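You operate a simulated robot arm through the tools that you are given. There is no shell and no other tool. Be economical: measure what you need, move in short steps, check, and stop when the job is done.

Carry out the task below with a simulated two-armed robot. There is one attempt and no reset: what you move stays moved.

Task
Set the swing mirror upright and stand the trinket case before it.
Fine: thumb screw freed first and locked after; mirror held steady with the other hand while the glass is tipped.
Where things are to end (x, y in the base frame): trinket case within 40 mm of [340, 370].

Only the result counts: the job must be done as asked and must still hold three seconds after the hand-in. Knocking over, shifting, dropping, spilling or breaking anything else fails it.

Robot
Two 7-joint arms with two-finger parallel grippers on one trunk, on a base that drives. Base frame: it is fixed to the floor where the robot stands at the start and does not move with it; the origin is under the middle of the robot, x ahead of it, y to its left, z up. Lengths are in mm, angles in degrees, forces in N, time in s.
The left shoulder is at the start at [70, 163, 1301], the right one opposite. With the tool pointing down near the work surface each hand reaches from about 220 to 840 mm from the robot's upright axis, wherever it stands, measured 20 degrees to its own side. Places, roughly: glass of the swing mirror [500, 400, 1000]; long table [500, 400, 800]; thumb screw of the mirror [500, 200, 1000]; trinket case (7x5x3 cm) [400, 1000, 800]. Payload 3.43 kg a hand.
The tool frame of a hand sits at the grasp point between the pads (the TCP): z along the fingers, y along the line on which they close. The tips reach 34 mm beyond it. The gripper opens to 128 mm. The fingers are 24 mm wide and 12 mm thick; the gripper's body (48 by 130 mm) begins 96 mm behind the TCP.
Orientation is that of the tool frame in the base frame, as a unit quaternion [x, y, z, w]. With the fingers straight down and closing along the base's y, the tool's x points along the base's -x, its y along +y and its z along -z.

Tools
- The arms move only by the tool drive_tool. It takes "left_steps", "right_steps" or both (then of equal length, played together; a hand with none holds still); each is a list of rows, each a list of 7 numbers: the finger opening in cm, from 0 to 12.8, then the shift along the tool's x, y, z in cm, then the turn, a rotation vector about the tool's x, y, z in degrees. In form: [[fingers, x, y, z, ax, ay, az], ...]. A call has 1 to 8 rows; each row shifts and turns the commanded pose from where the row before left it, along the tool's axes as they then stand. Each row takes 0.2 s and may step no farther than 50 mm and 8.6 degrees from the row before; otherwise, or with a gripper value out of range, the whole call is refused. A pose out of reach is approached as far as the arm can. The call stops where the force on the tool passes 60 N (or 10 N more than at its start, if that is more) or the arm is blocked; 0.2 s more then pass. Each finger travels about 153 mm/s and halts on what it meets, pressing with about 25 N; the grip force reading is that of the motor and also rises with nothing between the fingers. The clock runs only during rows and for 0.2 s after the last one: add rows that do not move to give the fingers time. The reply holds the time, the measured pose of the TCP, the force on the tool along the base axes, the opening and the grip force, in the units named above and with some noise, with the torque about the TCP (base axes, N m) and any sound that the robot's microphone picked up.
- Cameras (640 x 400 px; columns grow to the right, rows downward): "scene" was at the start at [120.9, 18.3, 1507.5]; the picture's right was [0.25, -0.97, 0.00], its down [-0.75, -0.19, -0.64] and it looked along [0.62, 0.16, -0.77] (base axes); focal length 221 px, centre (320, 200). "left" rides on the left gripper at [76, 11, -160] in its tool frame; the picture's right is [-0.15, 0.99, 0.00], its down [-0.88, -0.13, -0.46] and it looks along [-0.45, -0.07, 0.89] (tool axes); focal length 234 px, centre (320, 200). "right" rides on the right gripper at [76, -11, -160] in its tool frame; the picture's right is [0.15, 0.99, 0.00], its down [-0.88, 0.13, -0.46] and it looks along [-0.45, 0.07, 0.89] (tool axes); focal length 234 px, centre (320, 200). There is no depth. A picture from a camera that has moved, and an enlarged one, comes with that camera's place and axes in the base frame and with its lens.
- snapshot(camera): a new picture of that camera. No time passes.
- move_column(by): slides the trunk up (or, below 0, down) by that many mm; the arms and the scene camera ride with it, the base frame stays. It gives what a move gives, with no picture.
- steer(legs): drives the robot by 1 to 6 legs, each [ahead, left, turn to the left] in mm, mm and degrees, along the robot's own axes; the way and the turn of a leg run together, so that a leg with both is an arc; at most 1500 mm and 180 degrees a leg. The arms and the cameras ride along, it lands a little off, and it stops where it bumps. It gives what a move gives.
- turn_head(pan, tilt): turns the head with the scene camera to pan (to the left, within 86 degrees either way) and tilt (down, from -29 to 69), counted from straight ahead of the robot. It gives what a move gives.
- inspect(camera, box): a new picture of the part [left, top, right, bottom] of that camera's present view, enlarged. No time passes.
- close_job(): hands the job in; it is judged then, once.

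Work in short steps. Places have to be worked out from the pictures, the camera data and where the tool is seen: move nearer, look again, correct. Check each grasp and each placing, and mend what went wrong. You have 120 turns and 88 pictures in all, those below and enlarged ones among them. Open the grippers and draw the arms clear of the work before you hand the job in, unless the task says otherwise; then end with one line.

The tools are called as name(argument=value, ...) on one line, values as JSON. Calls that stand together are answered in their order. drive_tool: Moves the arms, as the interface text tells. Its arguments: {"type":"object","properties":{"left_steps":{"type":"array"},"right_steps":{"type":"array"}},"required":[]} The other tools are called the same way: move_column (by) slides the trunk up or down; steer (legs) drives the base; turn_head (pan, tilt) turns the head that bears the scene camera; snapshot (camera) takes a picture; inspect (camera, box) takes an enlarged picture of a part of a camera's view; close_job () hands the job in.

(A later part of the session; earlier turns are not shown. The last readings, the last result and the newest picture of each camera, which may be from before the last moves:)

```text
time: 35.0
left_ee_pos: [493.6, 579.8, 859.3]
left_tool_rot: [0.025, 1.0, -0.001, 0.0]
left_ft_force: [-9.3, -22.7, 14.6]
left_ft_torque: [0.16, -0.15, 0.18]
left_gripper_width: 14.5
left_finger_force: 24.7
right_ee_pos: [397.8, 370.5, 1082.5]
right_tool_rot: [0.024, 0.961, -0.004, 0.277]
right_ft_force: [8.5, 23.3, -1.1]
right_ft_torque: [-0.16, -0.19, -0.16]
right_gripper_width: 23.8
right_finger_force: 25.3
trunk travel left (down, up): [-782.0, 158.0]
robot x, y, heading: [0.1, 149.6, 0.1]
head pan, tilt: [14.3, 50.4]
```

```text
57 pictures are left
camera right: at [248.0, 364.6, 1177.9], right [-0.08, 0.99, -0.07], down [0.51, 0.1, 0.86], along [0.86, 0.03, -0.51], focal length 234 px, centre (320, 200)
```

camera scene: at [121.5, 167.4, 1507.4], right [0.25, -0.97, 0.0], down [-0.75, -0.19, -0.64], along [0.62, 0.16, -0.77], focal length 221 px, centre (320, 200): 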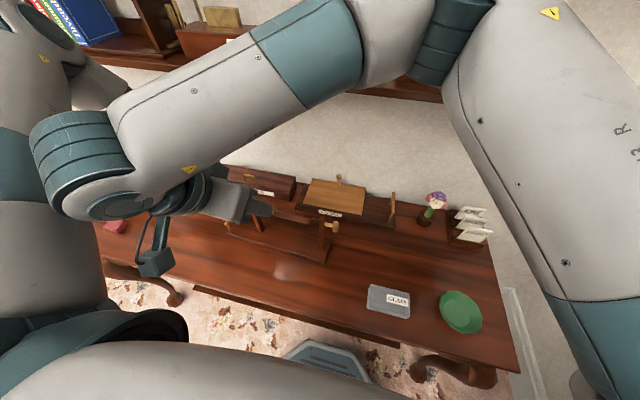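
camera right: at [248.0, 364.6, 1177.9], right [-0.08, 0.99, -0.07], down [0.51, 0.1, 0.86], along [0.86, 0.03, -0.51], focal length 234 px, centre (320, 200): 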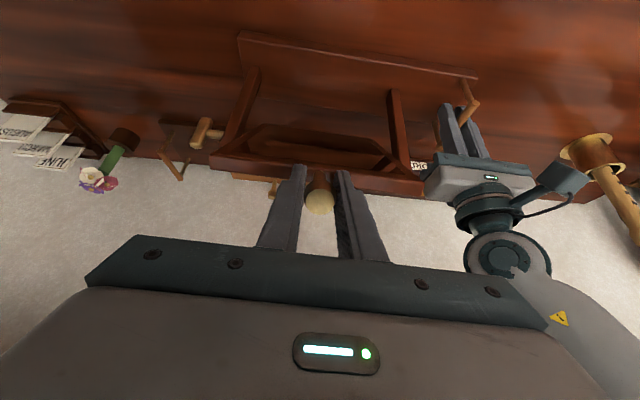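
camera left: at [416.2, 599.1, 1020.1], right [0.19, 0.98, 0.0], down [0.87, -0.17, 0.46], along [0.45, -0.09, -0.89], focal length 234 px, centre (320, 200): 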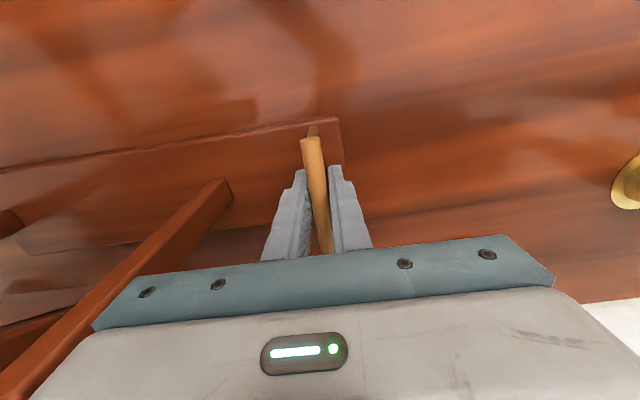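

The grip holds, but 23 N of side load shows I am about 2 mm off. I relieve that with +2 mm in y and then tip half-way along the arc about the pivot (r≈149).

drive_tool(right_steps=[[0, 0, 0.2, 0, 0, 0, 0], [0, 0, 0, 0, 0, 0, 0], [0, -1.68, 0, 0.095, 0, 6.48, 0], [0, -1.68, 0, 0.095, 0, 6.48, 0]])

snapshot(camera="right")

```text
time: 36.0
left_ee_pos: [491.6, 582.8, 860.7]
left_tool_rot: [0.024, 1.0, 0.0, 0.001]
left_ft_force: [4.3, -12.7, -0.3]
left_ft_torque: [0.19, 0.32, 0.58]
left_gripper_width: 14.6
left_finger_force: 25.2
right_ee_pos: [428.0, 369.8, 1099.9]
right_tool_rot: [0.023, 0.986, -0.002, 0.167]
right_ft_force: [-7.9, 7.4, 19.6]
right_ft_torque: [0.0, -0.11, 0.0]
right_gripper_width: 23.7
right_finger_force: 24.8
trunk travel left (down, up): [-782.0, 158.0]
robot x, y, heading: [-3.8, 150.7, -0.0]
head pan, tilt: [14.3, 50.4]
```

```text
56 pictures are left
camera right: at [303.2, 363.9, 1225.1], right [-0.09, 0.99, -0.04], down [0.69, 0.09, 0.72], along [0.72, 0.04, -0.69], focal length 234 px, centre (320, 200)
```

right: 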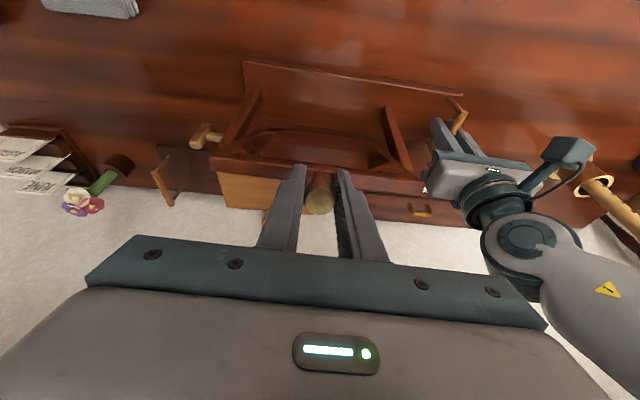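

The glass follows with modest force (about 20 N); the angle is now near 19°. I complete the arc.

drive_tool(right_steps=[[0, -1.68, 0, 0.13, 0, 6.48, 0], [0, -1.68, 0, 0.13, 0, 6.48, 0], [0, -1.66, 0, 0.1, 0, 6.3, 0], [0, 0, 0, 0, 0, 0, 0]])

snapshot(camera="right")

snapshot(camera="left")

```text
time: 37.0
left_ee_pos: [493.1, 583.8, 859.8]
left_tool_rot: [0.024, 1.0, 0.0, 0.003]
left_ft_force: [0.8, -4.7, 0.2]
left_ft_torque: [0.11, -0.79, 0.61]
left_gripper_width: 14.9
left_finger_force: 24.4
right_ee_pos: [476.3, 368.1, 1106.0]
right_tool_rot: [0.024, 1.0, 0.001, 0.001]
right_ft_force: [-2.9, 9.2, 21.0]
right_ft_torque: [-0.11, 0.2, 0.03]
right_gripper_width: 23.7
right_finger_force: 25.2
trunk travel left (down, up): [-782.0, 158.0]
robot x, y, heading: [1.9, 149.4, -0.1]
head pan, tilt: [14.3, 50.4]
```

```text
55 pictures are left
camera right: at [399.7, 360.2, 1265.4], right [-0.1, 1.0, 0.0], down [0.89, 0.09, 0.46], along [0.45, 0.05, -0.89], focal length 234 px, centre (320, 200)
```

right: 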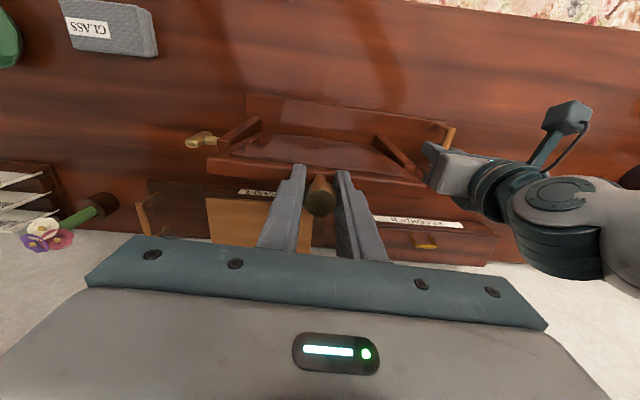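

```text
54 pictures are left
camera left: at [415.2, 599.3, 1020.8], right [0.19, 0.98, 0.0], down [0.87, -0.17, 0.46], along [0.45, -0.09, -0.89], focal length 234 px, centre (320, 200)
```

left: 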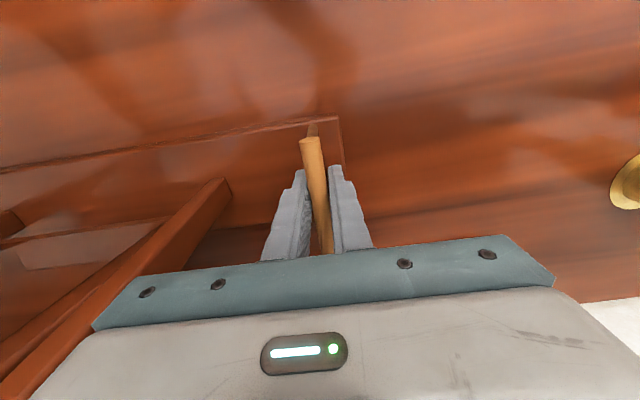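

The tool points straight down at x=476, so the glass should be upright. I ease off the downward load, open the fingers and see whether the glass stays.

drive_tool(right_steps=[[0, 0, 0, -0.1, 0, 0, 0], [3.2, 0, 0, 0, 0, 0, 0], [5, 0, 0, 0, 0, 0, 0], [5, 0, 0, 0, 0, 0, 0]])

snapshot(camera="right")

```text
time: 38.0
left_ee_pos: [491.6, 582.6, 860.1]
left_tool_rot: [0.025, 1.0, 0.0, 0.0]
left_ft_force: [-4.5, 3.8, 10.1]
left_ft_torque: [0.03, -0.61, 0.61]
left_gripper_width: 14.7
left_finger_force: 24.6
right_ee_pos: [479.0, 367.6, 1105.8]
right_tool_rot: [0.024, 1.0, 0.002, 0.0]
right_ft_force: [-0.3, 0.1, 0.7]
right_ft_torque: [-0.01, -0.01, 0.02]
right_gripper_width: 50.2
right_finger_force: 0.0
trunk travel left (down, up): [-782.0, 158.0]
robot x, y, heading: [1.8, 150.1, 0.3]
head pan, tilt: [14.3, 50.4]
```

```text
53 pictures are left
camera right: at [400.8, 359.1, 1265.4], right [-0.1, 1.0, 0.0], down [0.89, 0.09, 0.46], along [0.45, 0.05, -0.89], focal length 234 px, centre (320, 200)
```

right: 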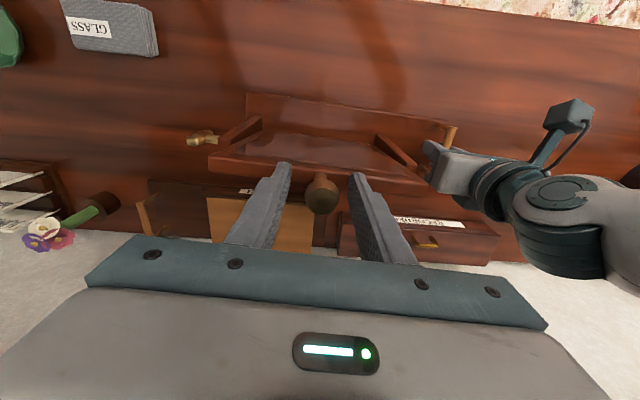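

The glass stays put. I retract upward and sideways, then reorient the hand to point along +y for locking.

drive_tool(right_steps=[[5, 0, 0, -5, 0, 0, 0], [5, 0, 0, -5, 0, 0, 0], [5, 0, 0, -2, 0, 0, 0], [5, 0, -4.9, 0, 0, 0, 0], [5, 0, -4.9, 0, 0, 0, 0], [5, 0, -4.9, 0, 0, 0, 0], [5, 0, -4.9, 0, 0, 0, 0], [5, 0, -4.9, 0, 0, 0, 0]])

drive_tool(right_steps=[[5, 0, -4.5, 2, 0, 0, 0], [5, 0, -2, 4, -8.2, 0, 0], [5, 0, 0, 0, -8.2, 0, 0], [5, 0, 0, 0, -8.2, 0, 0], [5, 0, 0, 0, -8.2, 0, 0], [5, 0, 0, 0, -8.2, 0, 0], [5, 0, 0, 0, -8.2, 0, 0], [5, 0, 0, 0, -8.2, 0, 0]])

drive_tool(right_steps=[[5, 0, 0, 0, -8.2, 0, 0], [5, 0, 0, 0, -8.2, 0, 0], [5, 0, 0, 0, -8.2, 0, 0], [5, 0, 0, 0, -8.2, 0, 0], [5, 0, 0, 0, 0, 0, 8.2], [5, 0, 0, 0, 0, 0, 8.2], [5, 0, 0, 0, 0, 0, 8.2], [5, 0, 0, 0, 0, 0, 8.2]])

```text
time: 39.8
left_ee_pos: [492.0, 582.1, 859.6]
left_tool_rot: [0.023, 1.0, 0.001, 0.0]
left_ft_force: [-0.5, 1.0, 0.8]
left_ft_torque: [0.07, -0.25, 0.16]
left_gripper_width: 14.8
left_finger_force: 24.9
right_ee_pos: [465.7, 121.5, 1226.0]
right_tool_rot: [0.024, 1.0, 0.002, -0.001]
right_ft_force: [-0.5, -0.4, 0.7]
right_ft_torque: [0.02, 0.01, -0.01]
right_gripper_width: 49.9
right_finger_force: 0.0
trunk travel left (down, up): [-782.0, 158.0]
robot x, y, heading: [1.7, 154.4, -0.1]
head pan, tilt: [14.3, 50.4]
```

```text
time: 41.6
left_ee_pos: [492.6, 582.3, 859.4]
left_tool_rot: [0.024, 1.0, 0.001, 0.0]
left_ft_force: [-0.2, 0.1, 0.5]
left_ft_torque: [0.04, -0.23, 0.06]
left_gripper_width: 14.9
left_finger_force: 25.0
right_ee_pos: [463.9, 55.1, 1164.7]
right_tool_rot: [0.021, 0.876, 0.482, 0.012]
right_ft_force: [0.4, -0.3, 0.3]
right_ft_torque: [0.0, 0.02, 0.01]
right_gripper_width: 49.8
right_finger_force: 0.1
trunk travel left (down, up): [-782.0, 158.0]
robot x, y, heading: [-0.5, 148.5, -0.3]
head pan, tilt: [14.3, 50.4]
```

```text
time: 43.4
left_ee_pos: [493.6, 581.0, 858.4]
left_tool_rot: [0.025, 1.0, 0.001, -0.001]
left_ft_force: [1.1, 1.2, 0.6]
left_ft_torque: [0.01, -0.03, 0.01]
left_gripper_width: 14.5
left_finger_force: 25.0
right_ee_pos: [465.8, 57.4, 1163.2]
right_tool_rot: [0.217, 0.67, 0.685, -0.185]
right_ft_force: [0.1, -0.4, 0.8]
right_ft_torque: [-0.01, 0.01, -0.01]
right_gripper_width: 49.9
right_finger_force: 0.0
trunk travel left (down, up): [-782.0, 158.0]
robot x, y, heading: [-1.1, 146.5, -0.2]
head pan, tilt: [14.3, 50.4]
```

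Roll is about 33°. I roll on to 90° and descend to the standoff.

drive_tool(right_steps=[[5, 0, 0, 0, 0, 0, 8.15], [5, 0, 0, 0, 0, 0, 8.15], [5, 0, 0, 0, 0, 0, 8.15], [5, 0, 0, 0, 0, 0, 8.15], [5, 0, 0, 0, 0, 0, 8.15], [5, 0, 0, 0, 0, 0, 8.15], [5, 0, 0, 0, 0, 0, 8.15], [5, -4.5, 0, 0, 0, 0, 0]])

drive_tool(right_steps=[[5, -4.0, 0.2, 0.8, 0, 0, 0], [5, -4.0, 0.2, 0.8, 0, 0, 0], [5, -4.0, 0.2, 0.8, 0, 0, 0], [5, -4.0, 0.2, 0.8, 0, 0, 0], [5, 0, 0, 0, 0, 0, 0]])

inspect(camera="right", box=[240, 60, 400, 160])

```text
time: 45.2
left_ee_pos: [493.2, 582.2, 859.7]
left_tool_rot: [0.024, 1.0, 0.0, 0.0]
left_ft_force: [0.7, -1.2, 0.5]
left_ft_torque: [0.03, -0.1, 0.02]
left_gripper_width: 14.7
left_finger_force: 24.5
right_ee_pos: [464.7, 56.3, 1117.5]
right_tool_rot: [0.51, 0.486, 0.514, -0.49]
right_ft_force: [-0.9, -0.8, -0.3]
right_ft_torque: [-0.04, 0.03, -0.01]
right_gripper_width: 50.0
right_finger_force: 0.0
trunk travel left (down, up): [-782.0, 158.0]
robot x, y, heading: [-3.3, 150.2, 0.1]
head pan, tilt: [14.3, 50.4]
```

```text
time: 46.4
left_ee_pos: [493.8, 582.3, 858.9]
left_tool_rot: [0.024, 1.0, 0.001, 0.0]
left_ft_force: [-0.5, 0.6, -0.4]
left_ft_torque: [-0.02, 0.1, 0.08]
left_gripper_width: 14.5
left_finger_force: 25.5
right_ee_pos: [472.6, 89.9, 958.0]
right_tool_rot: [0.51, 0.487, 0.514, -0.489]
right_ft_force: [0.2, 0.4, -0.6]
right_ft_torque: [0.0, 0.01, 0.0]
right_gripper_width: 49.9
right_finger_force: 0.1
trunk travel left (down, up): [-782.0, 158.0]
robot x, y, heading: [2.2, 148.7, -0.0]
head pan, tilt: [14.3, 50.4]
```

```text
4.00 times, centred on (320, 110) of right
camera zoom: at [453.9, -69.2, 1032.4], right [0.99, -0.05, 0.15], down [0.11, -0.46, -0.88], along [0.11, 0.89, -0.44], focal length 937 px, centre (320, 560)
```

zoom: 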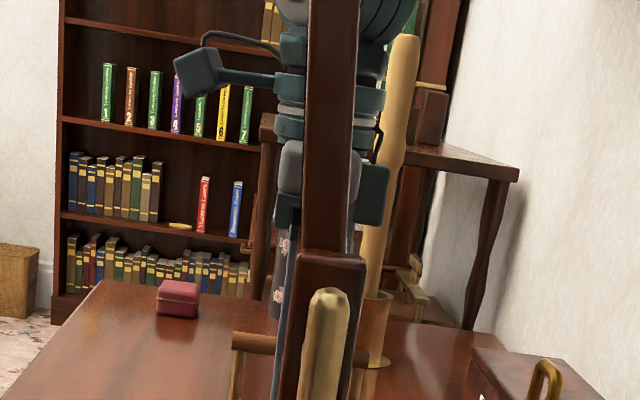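

I need an accurate tilt reading before locking, so I enlarge the plate edge in two parts.

inspect(camera="right", box=[296, 20, 360, 60])

inspect(camera="right", box=[296, 90, 360, 130])

```text
10.00 times, centred on (328, 40) of right
camera zoom: at [453.9, -69.2, 1032.4], right [0.99, -0.05, 0.15], down [0.11, -0.46, -0.88], along [0.11, 0.89, -0.44], focal length 2342 px, centre (240, 1800)
```

zoom: 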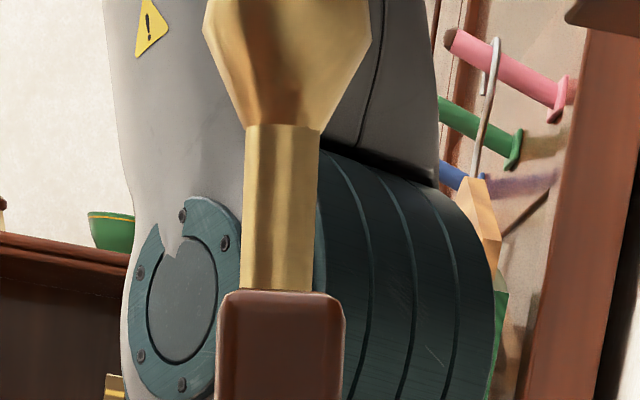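

```text
10.00 times, centred on (328, 110) of right
camera zoom: at [453.9, -69.2, 1032.4], right [0.99, -0.05, 0.15], down [0.11, -0.46, -0.88], along [0.11, 0.89, -0.44], focal length 2342 px, centre (240, 1100)
```

zoom: 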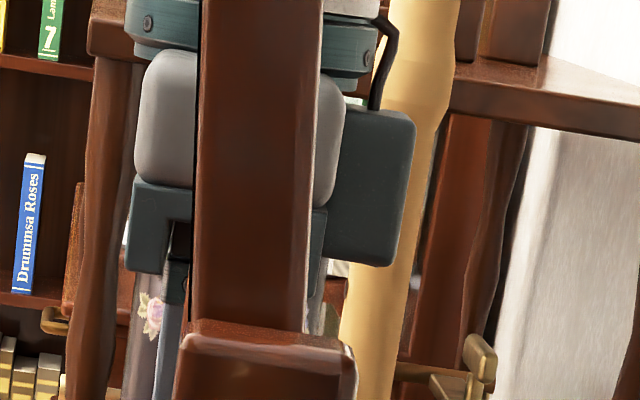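

The numbers agree that the glass still leans about 6° toward me. I had neglected the mirror's yaw, which puts the pivot line at x≈487 at the knob. From here I can grip the plate's right end near its top (y≈265, z≈1040) and bring it vertical, so I move toward that.

drive_tool(right_steps=[[5, 4.1, 0, 0, 0, 0, 0], [5, 4.1, -0.66, 0, 0, 0, 0], [5, 0, 0, 4, 0, 0, -6], [5, 0, 0, 4, 0, 0, 0], [5, 0, 0, 4.5, 0, 0, 0], [5, 0, 0, 0, 0, 0, 0]])

inspect(camera="right", box=[220, 80, 420, 205])

inspect(camera="scene", box=[240, 170, 400, 270])

```text
time: 47.8
left_ee_pos: [493.3, 581.8, 859.8]
left_tool_rot: [0.025, 1.0, 0.001, 0.001]
left_ft_force: [-0.3, 0.6, -0.4]
left_ft_torque: [0.0, -0.2, -0.04]
left_gripper_width: 14.8
left_finger_force: 25.2
right_ee_pos: [474.6, 214.5, 1043.2]
right_tool_rot: [0.483, 0.513, 0.539, -0.462]
right_ft_force: [0.1, 0.7, -0.5]
right_ft_torque: [0.03, 0.02, -0.01]
right_gripper_width: 49.8
right_finger_force: 0.1
trunk travel left (down, up): [-782.0, 158.0]
robot x, y, heading: [-2.2, 145.9, -0.1]
head pan, tilt: [14.3, 50.4]
```

```text
3.20 times, centred on (320, 142) of right
camera zoom: at [446.3, 54.7, 1115.1], right [0.97, -0.05, 0.25], down [0.2, -0.46, -0.87], along [0.16, 0.89, -0.43], focal length 749 px, centre (320, 384)
```

zoom: 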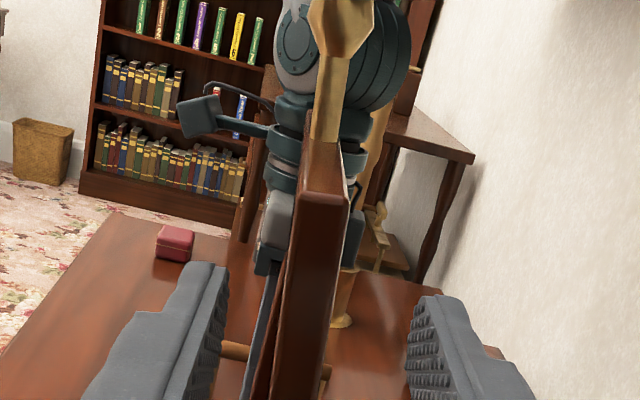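

```text
4.00 times, centred on (320, 220) of scene
camera zoom: at [121.2, 167.8, 1507.4], right [0.25, -0.97, 0.0], down [-0.75, -0.19, -0.64], along [0.62, 0.16, -0.77], focal length 886 px, centre (320, 120)
```

zoom: 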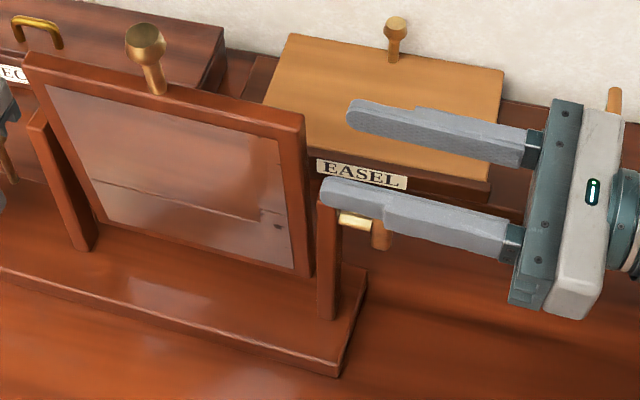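

The plate end is between the fingers. I advance 37 mm so the tips overlap the frame, then close gently.

drive_tool(right_steps=[[5, 0, 0, 3.7, 0, 0, 0], [3.5, 0, 0, 0, 0, 0, 0], [2.4, 0, 0, 0, 0, 0, 0], [0, 0, 0, 0, 0, 0, 0], [0, 0, 0, 0, 0, 0, 0]])

inspect(camera="right", box=[220, 80, 420, 205])

```text
time: 49.0
left_ee_pos: [492.6, 583.3, 859.1]
left_tool_rot: [0.024, 1.0, 0.0, 0.0]
left_ft_force: [4.6, 0.4, -0.2]
left_ft_torque: [0.02, 0.33, 0.55]
left_gripper_width: 14.4
left_finger_force: 24.9
right_ee_pos: [475.6, 252.8, 1042.2]
right_tool_rot: [0.484, 0.512, 0.539, -0.462]
right_ft_force: [-5.5, -0.6, 0.6]
right_ft_torque: [-0.04, 0.44, 0.62]
right_gripper_width: 15.5
right_finger_force: 24.7
trunk travel left (down, up): [-782.0, 158.0]
robot x, y, heading: [1.2, 152.3, 0.0]
head pan, tilt: [14.3, 50.4]
```

```text
3.20 times, centred on (320, 142) of right
camera zoom: at [448.9, 92.6, 1115.7], right [0.97, -0.05, 0.25], down [0.2, -0.46, -0.87], along [0.16, 0.89, -0.44], focal length 749 px, centre (320, 384)
```

zoom: 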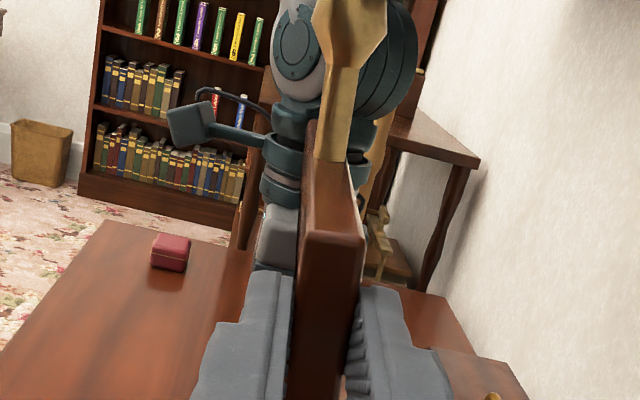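

Held at 15.5 mm, and the pads read a 6.0° lean. I rotate +6° about the pivot with an 8.5 mm arc.

drive_tool(right_steps=[[0, 0, 0.43, 0, 0, 0, 3], [0, 0.02, 0.43, 0, 0, 0, 3], [0, 0, 0, 0, 0, 0, 0]])

inspect(camera="right", box=[220, 80, 420, 205])

```text
time: 49.8
left_ee_pos: [491.8, 582.1, 859.6]
left_tool_rot: [0.024, 1.0, 0.0, 0.0]
left_ft_force: [1.1, 0.6, 0.3]
left_ft_torque: [-0.01, -0.35, 0.59]
left_gripper_width: 14.8
left_finger_force: 25.0
right_ee_pos: [486.3, 251.6, 1043.4]
right_tool_rot: [0.51, 0.486, 0.514, -0.489]
right_ft_force: [-0.6, -0.3, -0.3]
right_ft_torque: [-0.38, 0.04, 0.46]
right_gripper_width: 15.9
right_finger_force: 24.7
trunk travel left (down, up): [-782.0, 158.0]
robot x, y, heading: [4.1, 152.1, -0.3]
head pan, tilt: [14.3, 50.4]
```

```text
3.20 times, centred on (320, 142) of right
camera zoom: at [465.9, 91.7, 1117.7], right [0.99, -0.05, 0.15], down [0.11, -0.45, -0.88], along [0.11, 0.89, -0.44], focal length 749 px, centre (320, 384)
```

zoom: 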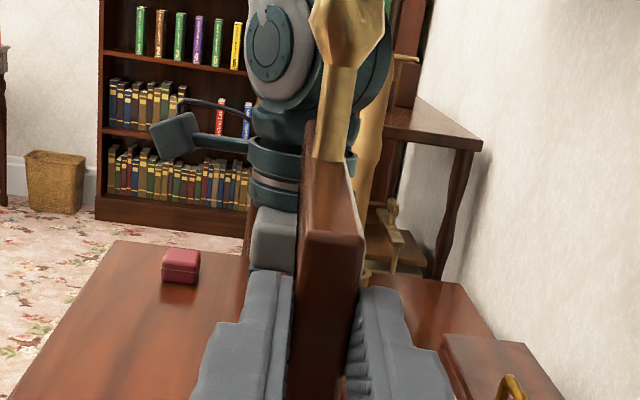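

The tool reads vertical and the loads are near zero. I open, back out, drop to the screw height and measure again.

drive_tool(right_steps=[[3, 0, 0, 0, 0, 0, 0], [5, 0, 0, 0, 0, 0, 0], [5, 0, 0, -4, 0, 0, 0], [5, 0, 0, -4, 0, 0, 0], [5, 0, 0, -4, 0, 0, 0], [5, 0, 0, -4.0, 0, 0, 0], [5, -4.3, -0.3, 0, 0, 0, 0], [5, -4.3, -0.3, 0, 0, 0, 0]])

inspect(camera="right", box=[296, 20, 360, 60])

inspect(camera="right", box=[296, 90, 360, 130])

```text
time: 51.6
left_ee_pos: [492.1, 583.5, 859.5]
left_tool_rot: [0.024, 1.0, 0.0, 0.0]
left_ft_force: [-1.5, -0.8, -0.6]
left_ft_torque: [0.01, -0.39, 0.51]
left_gripper_width: 15.0
left_finger_force: 25.1
right_ee_pos: [473.1, 91.9, 954.1]
right_tool_rot: [0.509, 0.486, 0.515, -0.489]
right_ft_force: [-0.7, 0.7, -0.6]
right_ft_torque: [-0.02, 0.02, -0.02]
right_gripper_width: 49.8
right_finger_force: 0.0
trunk travel left (down, up): [-782.0, 158.0]
robot x, y, heading: [2.1, 148.0, -0.0]
head pan, tilt: [14.3, 50.4]
```

```text
10.00 times, centred on (328, 40) of right
camera zoom: at [452.8, -67.9, 1029.5], right [0.99, -0.05, 0.15], down [0.11, -0.45, -0.88], along [0.11, 0.89, -0.44], focal length 2342 px, centre (240, 1800)
```

zoom: 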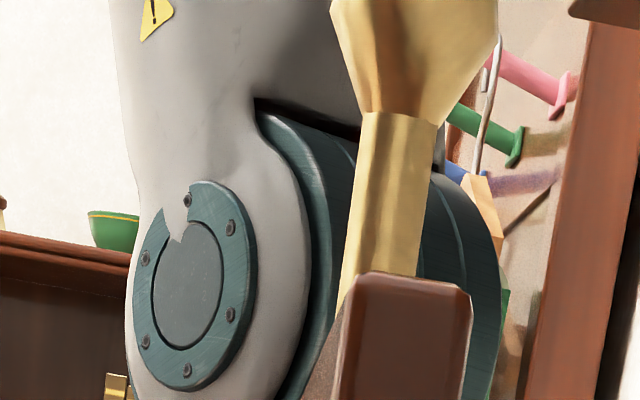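

```text
10.00 times, centred on (328, 110) of right
camera zoom: at [452.8, -67.9, 1029.5], right [0.99, -0.05, 0.15], down [0.11, -0.45, -0.88], along [0.11, 0.89, -0.44], focal length 2342 px, centre (240, 1100)
```

zoom: 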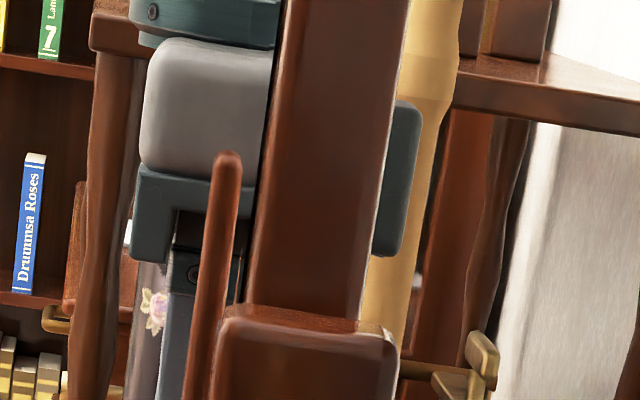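

The lean is now only about 1°, which is good. I check the bar's position before gripping it.

inspect(camera="right", box=[240, 90, 400, 190])

```text
4.00 times, centred on (320, 140) of right
camera zoom: at [452.8, -67.9, 1029.5], right [0.99, -0.05, 0.15], down [0.11, -0.45, -0.88], along [0.11, 0.89, -0.44], focal length 937 px, centre (320, 440)
```

zoom: 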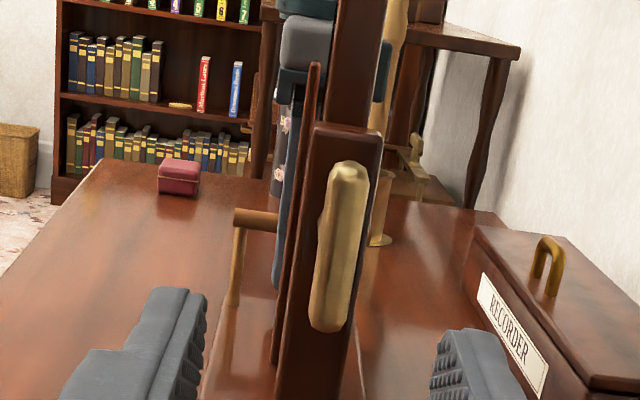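

The bar is centred at about (485, 207, 957), a few mm further in x than before. I advance with a +6 mm correction and check before closing.

drive_tool(right_steps=[[5, 0.25, 0.55, 3.5, 0, 0, 0], [5, 0, 0, 3.5, 0, 0, 0], [5, 0, 0, 3.9, 0, 0, 0], [5, 0, 0, 0, 0, 0, 0]])

inspect(camera="right", box=[220, 90, 420, 215])

```text
time: 52.6
left_ee_pos: [492.7, 581.2, 860.3]
left_tool_rot: [0.025, 1.0, 0.001, 0.0]
left_ft_force: [1.5, -0.7, 0.1]
left_ft_torque: [0.05, -0.44, 0.59]
left_gripper_width: 14.9
left_finger_force: 25.2
right_ee_pos: [481.8, 198.9, 960.0]
right_tool_rot: [0.51, 0.486, 0.514, -0.489]
right_ft_force: [-0.1, -0.5, 0.0]
right_ft_torque: [0.0, 0.04, 0.0]
right_gripper_width: 50.1
right_finger_force: 0.0
trunk travel left (down, up): [-782.0, 158.0]
robot x, y, heading: [-0.2, 147.0, 0.3]
head pan, tilt: [14.3, 50.4]
```

```text
3.20 times, centred on (320, 152) of right
camera zoom: at [462.2, 39.1, 1034.2], right [0.99, -0.05, 0.15], down [0.11, -0.46, -0.88], along [0.11, 0.89, -0.44], focal length 749 px, centre (320, 352)
```

zoom: 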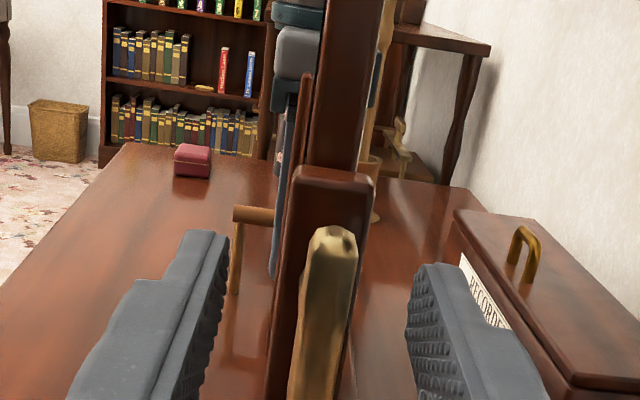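

The bar sits about 3 mm off the fingers' middle. I correct that and close.

drive_tool(right_steps=[[5, -0.2, 0.3, 0.2, 0, 0, 0], [2.5, 0, 0, 0, 0, 0, 0], [0, 0, 0, 0, 0, 0, 0], [0, 0, 0, 0, 0, 0, 0]])

```text
time: 53.6
left_ee_pos: [493.9, 583.4, 858.6]
left_tool_rot: [0.025, 1.0, 0.001, 0.0]
left_ft_force: [3.3, 0.4, 0.1]
left_ft_torque: [-0.02, -0.15, 0.6]
left_gripper_width: 15.1
left_finger_force: 24.7
right_ee_pos: [484.9, 200.9, 958.0]
right_tool_rot: [0.51, 0.486, 0.514, -0.49]
right_ft_force: [-3.4, -0.2, 0.2]
right_ft_torque: [-0.16, 0.21, 0.65]
right_gripper_width: 11.8
right_finger_force: 24.7
trunk travel left (down, up): [-782.0, 158.0]
robot x, y, heading: [1.5, 149.1, -0.1]
head pan, tilt: [14.3, 50.4]
```

Gripped at 11.8 mm with little side load. I turn clockwise (+az) back toward the locked position, 5 × 8° first.

drive_tool(right_steps=[[0, 0, 0, 0, 0, 0, 8], [0, 0, 0, 0, 0, 0, 8], [0, 0, 0, 0, 0, 0, 8], [0, 0, 0, 0, 0, 0, 8], [0, 0, 0, 0, 0, 0, 8]])

drive_tool(right_steps=[[0, 0, 0, 0, 0, 0, 8], [0, 0, 0, 0, 0, 0, 8], [0, 0, 0, 0, 0, 0, 8], [0, 0, 0, 0, 0, 0, 8]])

inspect(camera="scene", box=[240, 170, 400, 270])

```text
time: 54.8
left_ee_pos: [493.7, 581.4, 858.0]
left_tool_rot: [0.024, 1.0, 0.0, 0.0]
left_ft_force: [4.6, 10.4, 0.6]
left_ft_torque: [-0.06, -0.11, 0.61]
left_gripper_width: 14.8
left_finger_force: 24.7
right_ee_pos: [484.1, 201.4, 957.0]
right_tool_rot: [0.647, 0.281, 0.316, -0.635]
right_ft_force: [-2.2, -9.8, 0.7]
right_ft_torque: [0.05, 0.04, 0.27]
right_gripper_width: 12.0
right_finger_force: 24.8
trunk travel left (down, up): [-782.0, 158.0]
robot x, y, heading: [2.6, 151.4, -0.2]
head pan, tilt: [14.3, 50.4]
```

```text
time: 55.8
left_ee_pos: [493.3, 582.9, 858.8]
left_tool_rot: [0.025, 1.0, 0.001, 0.0]
left_ft_force: [2.4, 19.9, -0.2]
left_ft_torque: [-0.17, -0.37, 0.38]
left_gripper_width: 14.9
left_finger_force: 24.6
right_ee_pos: [485.1, 202.7, 955.7]
right_tool_rot: [0.699, 0.094, 0.128, -0.698]
right_ft_force: [-0.3, -17.2, -0.5]
right_ft_torque: [-0.22, -0.04, -0.45]
right_gripper_width: 11.8
right_finger_force: 25.1
trunk travel left (down, up): [-782.0, 158.0]
robot x, y, heading: [1.7, 146.4, 0.2]
head pan, tilt: [14.3, 50.4]
```

```text
4.00 times, centred on (320, 220) of scene
camera zoom: at [121.0, 168.2, 1507.5], right [0.25, -0.97, 0.0], down [-0.75, -0.19, -0.64], along [0.62, 0.16, -0.77], focal length 886 px, centre (320, 120)
```

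zoom: 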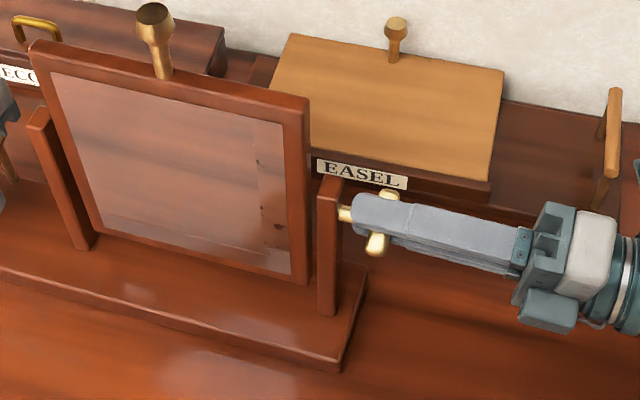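

Turned 72° of 90°, with some thrust building along y. I continue the last stretch while easing 1.5 mm back along y.

drive_tool(right_steps=[[0, 0, 0, -0.08, 0, 0, 6], [0, 0, 0, -0.08, 0, 0, 6], [0, 0, 0, 0, 0, 0, 6], [0, 0, 0, 0, 0, 0, 0]])

inspect(camera="scene", box=[290, 190, 370, 240])

```text
time: 56.8
left_ee_pos: [492.9, 581.6, 859.3]
left_tool_rot: [0.024, 1.0, 0.0, 0.001]
left_ft_force: [-1.8, 6.5, 4.2]
left_ft_torque: [-0.1, 0.37, 0.44]
left_gripper_width: 14.9
left_finger_force: 24.9
right_ee_pos: [484.5, 201.5, 956.6]
right_tool_rot: [-0.704, 0.018, -0.017, 0.709]
right_ft_force: [0.8, -4.3, 0.3]
right_ft_torque: [-0.64, 0.0, -0.74]
right_gripper_width: 11.8
right_finger_force: 25.1
trunk travel left (down, up): [-782.0, 158.0]
robot x, y, heading: [-0.2, 152.3, 0.0]
head pan, tilt: [14.3, 50.4]
```

```text
8.00 times, centred on (330, 215) of scene
camera zoom: at [120.8, 168.3, 1507.4], right [0.25, -0.97, 0.0], down [-0.75, -0.19, -0.64], along [0.62, 0.16, -0.77], focal length 1771 px, centre (240, 80)
```

zoom: 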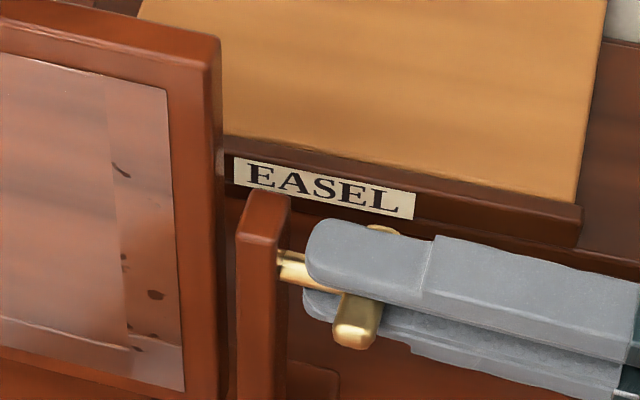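

The bar is back at its original angle. I nudge 5° further to feel whether it is at its stop.

drive_tool(right_steps=[[0, 0, 0, 0, 0, 0, 2.5], [0, 0, 0, 0, 0, 0, 2.5]])

```text
time: 57.4
left_ee_pos: [493.9, 582.0, 858.5]
left_tool_rot: [0.024, 1.0, -0.001, 0.0]
left_ft_force: [-2.5, -1.4, 3.8]
left_ft_torque: [0.02, 0.46, 0.25]
left_gripper_width: 14.6
left_finger_force: 24.8
right_ee_pos: [484.1, 201.5, 958.1]
right_tool_rot: [-0.703, 0.047, 0.014, 0.709]
right_ft_force: [0.9, 3.3, -0.8]
right_ft_torque: [-0.49, -0.65, -0.32]
right_gripper_width: 13.5
right_finger_force: 25.2
trunk travel left (down, up): [-782.0, 158.0]
robot x, y, heading: [3.3, 147.4, 0.2]
head pan, tilt: [14.3, 50.4]
```

A torque of 0.65 N·m and the jaws being wedged open show the stop, so the screw is locked. I release, withdraw and check the glass.

drive_tool(right_steps=[[3, 0, 0, 0, 0, 0, -4], [5, 0, 0, 0, 0, 0, 0], [5, 0, 0, -4, 0, 0, 0], [5, 0, 0, -4, 0, 0, 0], [5, 0, 0, -4, 0, 0, 0]])

inspect(camera="scene", box=[240, 170, 400, 270])

snapshot(camera="right")

```text
time: 58.6
left_ee_pos: [492.9, 581.7, 859.5]
left_tool_rot: [0.025, 1.0, 0.001, 0.0]
left_ft_force: [1.3, -1.8, 1.4]
left_ft_torque: [-0.01, -0.25, 0.23]
left_gripper_width: 14.5
left_finger_force: 25.2
right_ee_pos: [477.2, 78.6, 956.7]
right_tool_rot: [-0.704, 0.023, -0.012, 0.71]
right_ft_force: [0.4, 0.8, -0.4]
right_ft_torque: [0.0, 0.02, 0.03]
right_gripper_width: 50.0
right_finger_force: 0.0
trunk travel left (down, up): [-782.0, 158.0]
robot x, y, heading: [0.1, 148.9, 0.5]
head pan, tilt: [14.3, 50.4]
```

```text
4.00 times, centred on (320, 220) of scene
camera zoom: at [120.8, 167.2, 1507.5], right [0.25, -0.97, 0.0], down [-0.75, -0.19, -0.64], along [0.62, 0.16, -0.77], focal length 886 px, centre (320, 120)
```

zoom: 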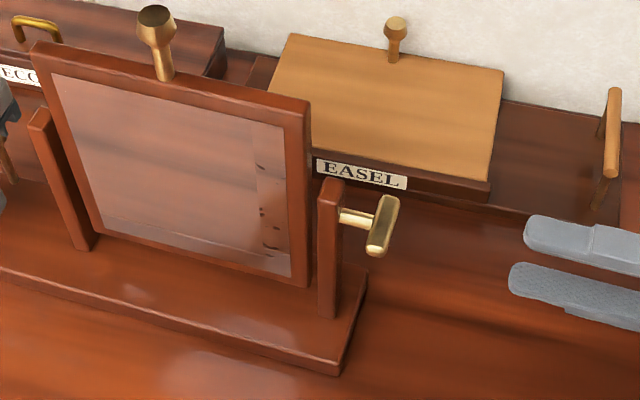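

```text
38 pictures are left
camera right: at [546.2, -83.7, 965.7], right [0.13, 0.0, -0.99], down [-0.9, -0.41, -0.12], along [-0.41, 0.91, -0.05], focal length 234 px, centre (320, 200)
```

right: 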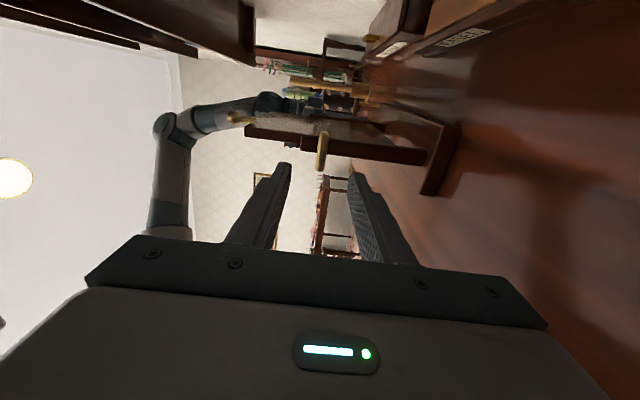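

The mirror base hasn't moved and the bar is horizontal again. I enlarge the side view for a last tilt reading.

inspect(camera="right", box=[220, 100, 380, 200])

```text
4.00 times, centred on (300, 150) of right
camera zoom: at [546.2, -83.7, 965.7], right [0.13, 0.0, -0.99], down [-0.9, -0.41, -0.12], along [-0.41, 0.91, -0.05], focal length 937 px, centre (400, 400)
```

zoom: 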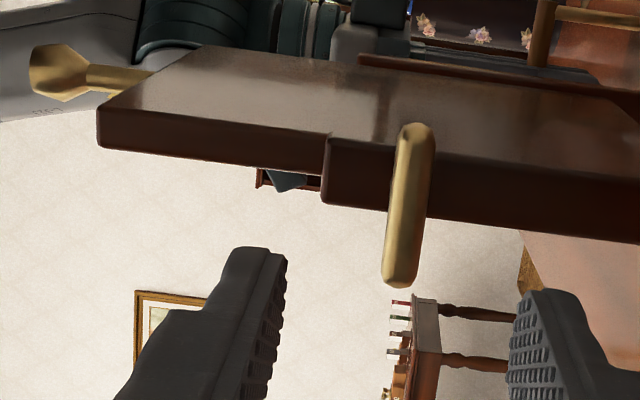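

The plate edges run parallel to the post within about 1°, so the mirror is upright and locked. Now I release the rail, lift the left hand, and retract the right hand up and back.

drive_tool(left_steps=[[4, 0, 0, 0, 0, 0, 0], [7, 0, 0, 0, 0, 0, 0], [7, 0, 0, -4, 0, 0, 0], [7, 0, 0, -5, 0, 0, 0], [7, 0, 0, -5, 0, 0, 0], [7, 0, 0, -5, 0, 0, 0], [7, 0, 0, -5, 0, 0, 0], [7, 0, 0, -5, 0, 0, 0]], right_steps=[[5, 0, 0, -1, 0, 0, 0], [5, 0, 0, 0, 0, 0, 0], [5, -2, -4.5, 0, 0, 0, 0], [5, -2, -4.5, 0, 0, 0, 0], [5, -2, -4.5, 0, 0, 0, 0], [5, -2, -4.5, 0, 0, 0, 0], [5, -2, -4.5, 0, 0, 0, 0], [5, -2, -4.5, 0, 0, 0, 0]])

snapshot(camera="scene")

```text
time: 60.4
left_ee_pos: [491.0, 582.9, 1147.4]
left_tool_rot: [0.024, 1.0, -0.001, 0.0]
left_ft_force: [-0.6, -0.2, -0.3]
left_ft_torque: [0.0, 0.0, -0.01]
left_gripper_width: 70.1
left_finger_force: 0.0
right_ee_pos: [372.3, 70.4, 1226.9]
right_tool_rot: [-0.704, 0.021, -0.01, 0.71]
right_ft_force: [-0.1, 0.2, 0.1]
right_ft_torque: [0.01, -0.01, -0.01]
right_gripper_width: 50.1
right_finger_force: 0.0
right hand out of reach, approached as far as the arm can: row 8
trunk travel left (down, up): [-782.0, 158.0]
robot x, y, heading: [-1.1, 147.7, -0.1]
head pan, tilt: [14.3, 50.4]
```

```text
36 pictures are left
camera scene: at [119.2, 168.0, 1507.5], right [0.25, -0.97, 0.0], down [-0.75, -0.19, -0.64], along [0.62, 0.16, -0.77], focal length 221 px, centre (320, 200)
```

scene: 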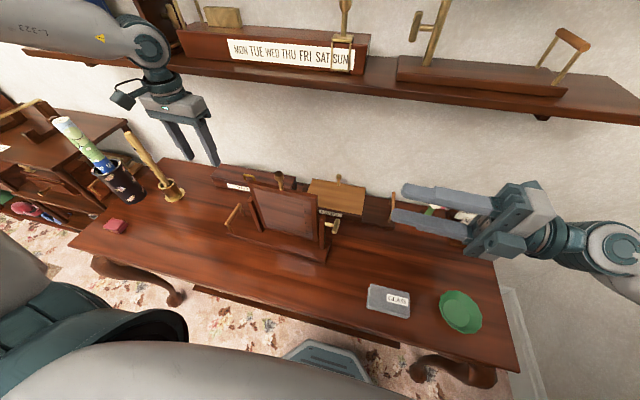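

The mirror is fine. The case is at about (370, 1036). I pull the left hand back toward me and up, then drive left 320 mm.

drive_tool(left_steps=[[8, 3.8, 0, -2.5, 0, 0, 0], [8, 3.8, 0, -2.5, 0, 0, 0], [8, 3.8, 0, -2.5, 0, 0, 0], [8, 3.8, 0, -2, 0, 0, 0]])

steer(legs=[[0, 320, 0]])

snapshot(camera="left")

snapshot(camera="scene")

```text
time: 61.4
left_ee_pos: [340.2, 588.9, 1243.0]
left_tool_rot: [0.024, 1.0, 0.0, 0.001]
left_ft_force: [-0.7, 0.6, -0.1]
left_ft_torque: [-0.05, -0.01, 0.01]
left_gripper_width: 80.1
left_finger_force: 0.0
right_ee_pos: [371.6, 71.5, 1226.7]
right_tool_rot: [-0.705, 0.021, -0.011, 0.709]
right_ft_force: [-0.5, 0.3, 0.1]
right_ft_torque: [-0.01, 0.02, -0.04]
right_gripper_width: 50.1
right_finger_force: 0.0
trunk travel left (down, up): [-782.0, 158.0]
robot x, y, heading: [-2.3, 148.8, 0.2]
head pan, tilt: [14.3, 50.4]
```

```text
time: 63.5
left_ee_pos: [340.3, 907.5, 1242.7]
left_tool_rot: [0.023, 1.0, 0.001, 0.0]
left_ft_force: [0.5, 0.0, -0.3]
left_ft_torque: [0.04, -0.04, -0.02]
left_gripper_width: 80.0
left_finger_force: 0.1
right_ee_pos: [373.5, 391.2, 1225.3]
right_tool_rot: [-0.704, 0.021, -0.009, 0.71]
right_ft_force: [-0.6, 0.2, 0.2]
right_ft_torque: [-0.04, 0.02, 0.0]
right_gripper_width: 50.0
right_finger_force: 0.0
trunk travel left (down, up): [-782.0, 158.0]
robot x, y, heading: [2.2, 471.1, 0.3]
head pan, tilt: [14.3, 50.4]
```

```text
35 pictures are left
camera left: at [263.7, 924.1, 1403.4], right [0.19, 0.98, 0.0], down [0.87, -0.17, 0.46], along [0.45, -0.09, -0.89], focal length 234 px, centre (320, 200)
```

left: 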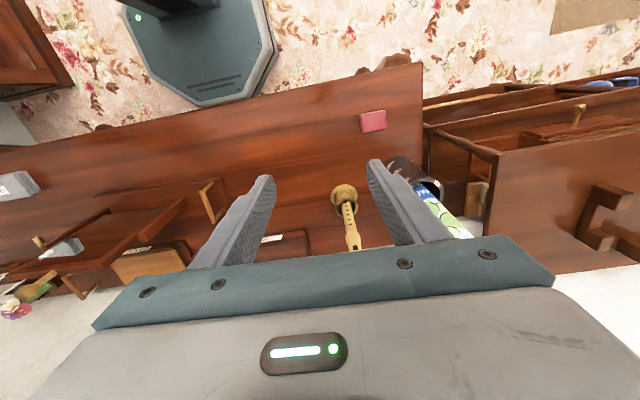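

```text
34 pictures are left
camera scene: at [119.9, 487.4, 1507.5], right [0.25, -0.97, 0.0], down [-0.75, -0.19, -0.64], along [0.62, 0.16, -0.77], focal length 221 px, centre (320, 200)
```

scene: 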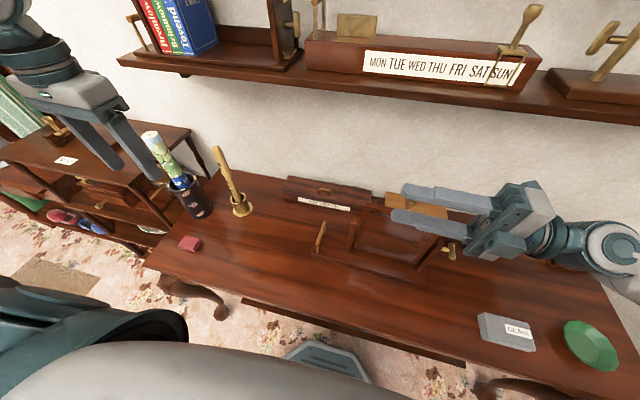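

The case is at about (379, 1035, 797). I zoom in for its orientation.

inspect(camera="left", box=[345, 100, 401, 135])

```text
11.43 times, centred on (373, 118) of left
camera zoom: at [263.7, 924.1, 1403.4], right [0.19, 0.98, 0.0], down [0.87, -0.17, 0.46], along [0.45, -0.09, -0.89], focal length 2676 px, centre (-286, 1143)
```

zoom: 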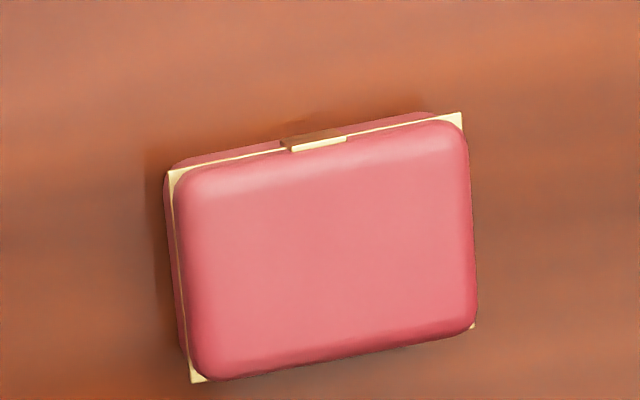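

The case is aligned with the base axes, centred near (382, 1035), with its 7 cm side along y. I move above it, squaring up the yaw.

drive_tool(left_steps=[[10, 0, 0, 0, 0, 0, -2.8], [10, -1.4, 4.25, 0, 0, 0, 0], [10, -1.4, 4.25, 0, 0, 0, 0], [10, -1.4, 4.25, 0, 0, 0, 0], [10, 0, 0, 5, 0, 0, 0], [10, 0, 0, 5, 0, 0, 0], [10, 0, 0, 5, 0, 0, 0], [10, 0, 0, 5, 0, 0, 0]])

drive_tool(left_steps=[[10, 0, 0, 5, 0, 0, 0], [10, 0, 0, 5, 0, 0, 0], [10, 0, 0, 4, 0, 0, 0], [10, 0, 0, 0, 0, 0, 0]])

snapshot(camera="left")

```text
time: 65.3
left_ee_pos: [379.8, 1038.3, 1040.9]
left_tool_rot: [-0.001, 1.0, 0.0, 0.002]
left_ft_force: [-0.1, -0.3, 0.0]
left_ft_torque: [0.03, -0.01, -0.04]
left_gripper_width: 100.2
left_finger_force: 0.1
right_ee_pos: [372.6, 392.6, 1227.6]
right_tool_rot: [-0.705, 0.02, -0.009, 0.709]
right_ft_force: [-0.2, -0.1, 0.7]
right_ft_torque: [0.02, 0.01, -0.02]
right_gripper_width: 49.8
right_finger_force: 0.1
trunk travel left (down, up): [-782.0, 158.0]
robot x, y, heading: [1.7, 470.5, 0.3]
head pan, tilt: [14.3, 50.4]
```

```text
time: 66.3
left_ee_pos: [382.7, 1038.1, 902.2]
left_tool_rot: [-0.001, 1.0, -0.001, 0.0]
left_ft_force: [-0.5, 0.8, -0.4]
left_ft_torque: [-0.01, 0.02, 0.01]
left_gripper_width: 99.8
left_finger_force: 0.0
right_ee_pos: [372.9, 391.4, 1226.4]
right_tool_rot: [-0.704, 0.02, -0.01, 0.71]
right_ft_force: [0.2, 0.4, 0.1]
right_ft_torque: [0.02, 0.0, 0.02]
right_gripper_width: 49.7
right_finger_force: 0.1
trunk travel left (down, up): [-782.0, 158.0]
robot x, y, heading: [-1.5, 471.4, 0.3]
head pan, tilt: [14.3, 50.4]
```

```text
32 pictures are left
camera left: at [304.8, 1050.1, 1063.0], right [0.14, 0.99, 0.0], down [0.88, -0.13, 0.46], along [0.45, -0.06, -0.89], focal length 234 px, centre (320, 200)
```

left: 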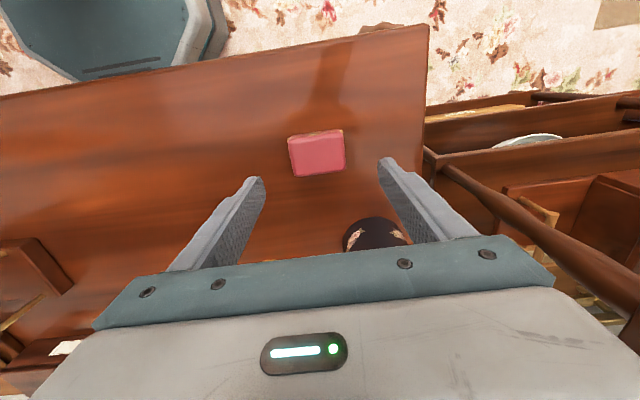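

The case is centred between the fingers. I descend to TCP z≈819 and close.

drive_tool(left_steps=[[10, 0.2, 0, 4.3, 0, 0, 0], [10, 0, 0, 4, 0, 0, 0], [8.5, 0, 0, 0, 0, 0, 0], [7, 0, 0, 0, 0, 0, 0], [5, 0, 0, 0, 0, 0, 0], [5, 0, 0, 0, 0, 0, 0]])

snapshot(camera="left")

```text
time: 67.7
left_ee_pos: [378.4, 1038.1, 818.4]
left_tool_rot: [-0.001, 1.0, 0.0, 0.0]
left_ft_force: [0.4, 1.0, 1.5]
left_ft_torque: [0.07, -0.04, 0.0]
left_gripper_width: 60.9
left_finger_force: 24.9
right_ee_pos: [373.0, 391.6, 1225.9]
right_tool_rot: [-0.704, 0.021, -0.009, 0.71]
right_ft_force: [0.9, 0.3, -0.3]
right_ft_torque: [-0.02, 0.01, 0.0]
right_gripper_width: 50.3
right_finger_force: 0.1
trunk travel left (down, up): [-782.0, 158.0]
robot x, y, heading: [-2.2, 469.1, 0.1]
head pan, tilt: [14.3, 50.4]
```

```text
31 pictures are left
camera left: at [301.4, 1050.6, 978.7], right [0.14, 0.99, 0.0], down [0.88, -0.13, 0.46], along [0.45, -0.06, -0.89], focal length 234 px, centre (320, 200)
```

left: 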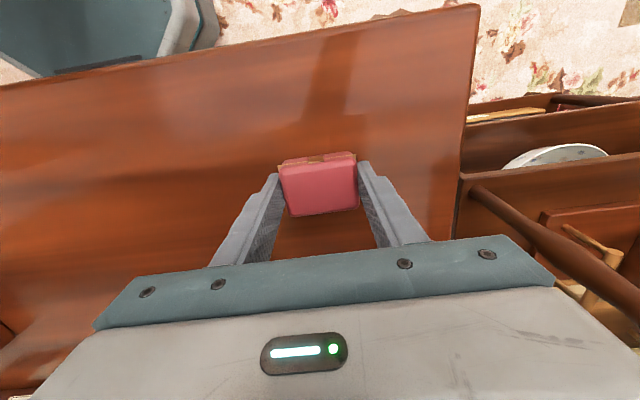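

The case is gripped (61 mm across). I lift it, pull to x≈340 and drive back right 320 mm, passing in front of the mirror.

drive_tool(left_steps=[[5, 0, 0, -3, 0, 0, 0], [5, 0, 0, -4, 0, 0, 0], [5, 0, 0, -4, 0, 0, 0], [5, 2, 0, -4, 0, 0, 0], [5, 2, 0, -3, 0, 0, 0]])

steer(legs=[[0, -320, 0]])

snapshot(camera="scene")

```text
time: 68.9
left_ee_pos: [340.7, 1035.4, 1001.8]
left_tool_rot: [-0.001, 1.0, 0.001, 0.0]
left_ft_force: [1.1, 0.1, 0.2]
left_ft_torque: [0.01, -0.03, -0.03]
left_gripper_width: 61.0
left_finger_force: 25.0
right_ee_pos: [372.7, 391.2, 1225.9]
right_tool_rot: [-0.704, 0.02, -0.009, 0.71]
right_ft_force: [-0.4, -1.2, 0.2]
right_ft_torque: [-0.01, -0.01, -0.01]
right_gripper_width: 50.0
right_finger_force: 0.0
trunk travel left (down, up): [-782.0, 158.0]
robot x, y, heading: [-1.2, 468.5, 0.3]
head pan, tilt: [14.3, 50.4]
```

```text
time: 71.1
left_ee_pos: [345.0, 708.3, 1000.0]
left_tool_rot: [0.001, 1.0, 0.0, 0.0]
left_ft_force: [0.2, -0.4, 0.6]
left_ft_torque: [-0.02, -0.02, 0.01]
left_gripper_width: 61.3
left_finger_force: 25.0
right_ee_pos: [372.1, 65.3, 1226.3]
right_tool_rot: [-0.705, 0.022, -0.011, 0.709]
right_ft_force: [-0.5, 0.2, 0.6]
right_ft_torque: [-0.02, 0.01, -0.01]
right_gripper_width: 50.1
right_finger_force: 0.1
trunk travel left (down, up): [-782.0, 158.0]
robot x, y, heading: [1.4, 143.6, -0.1]
head pan, tilt: [14.3, 50.4]
```

```text
30 pictures are left
camera scene: at [120.5, 162.8, 1507.5], right [0.24, -0.97, 0.0], down [-0.75, -0.19, -0.64], along [0.62, 0.16, -0.77], focal length 221 px, centre (320, 200)
```

scene: 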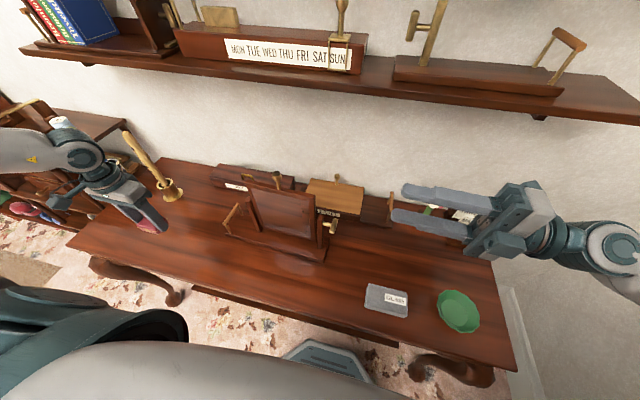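

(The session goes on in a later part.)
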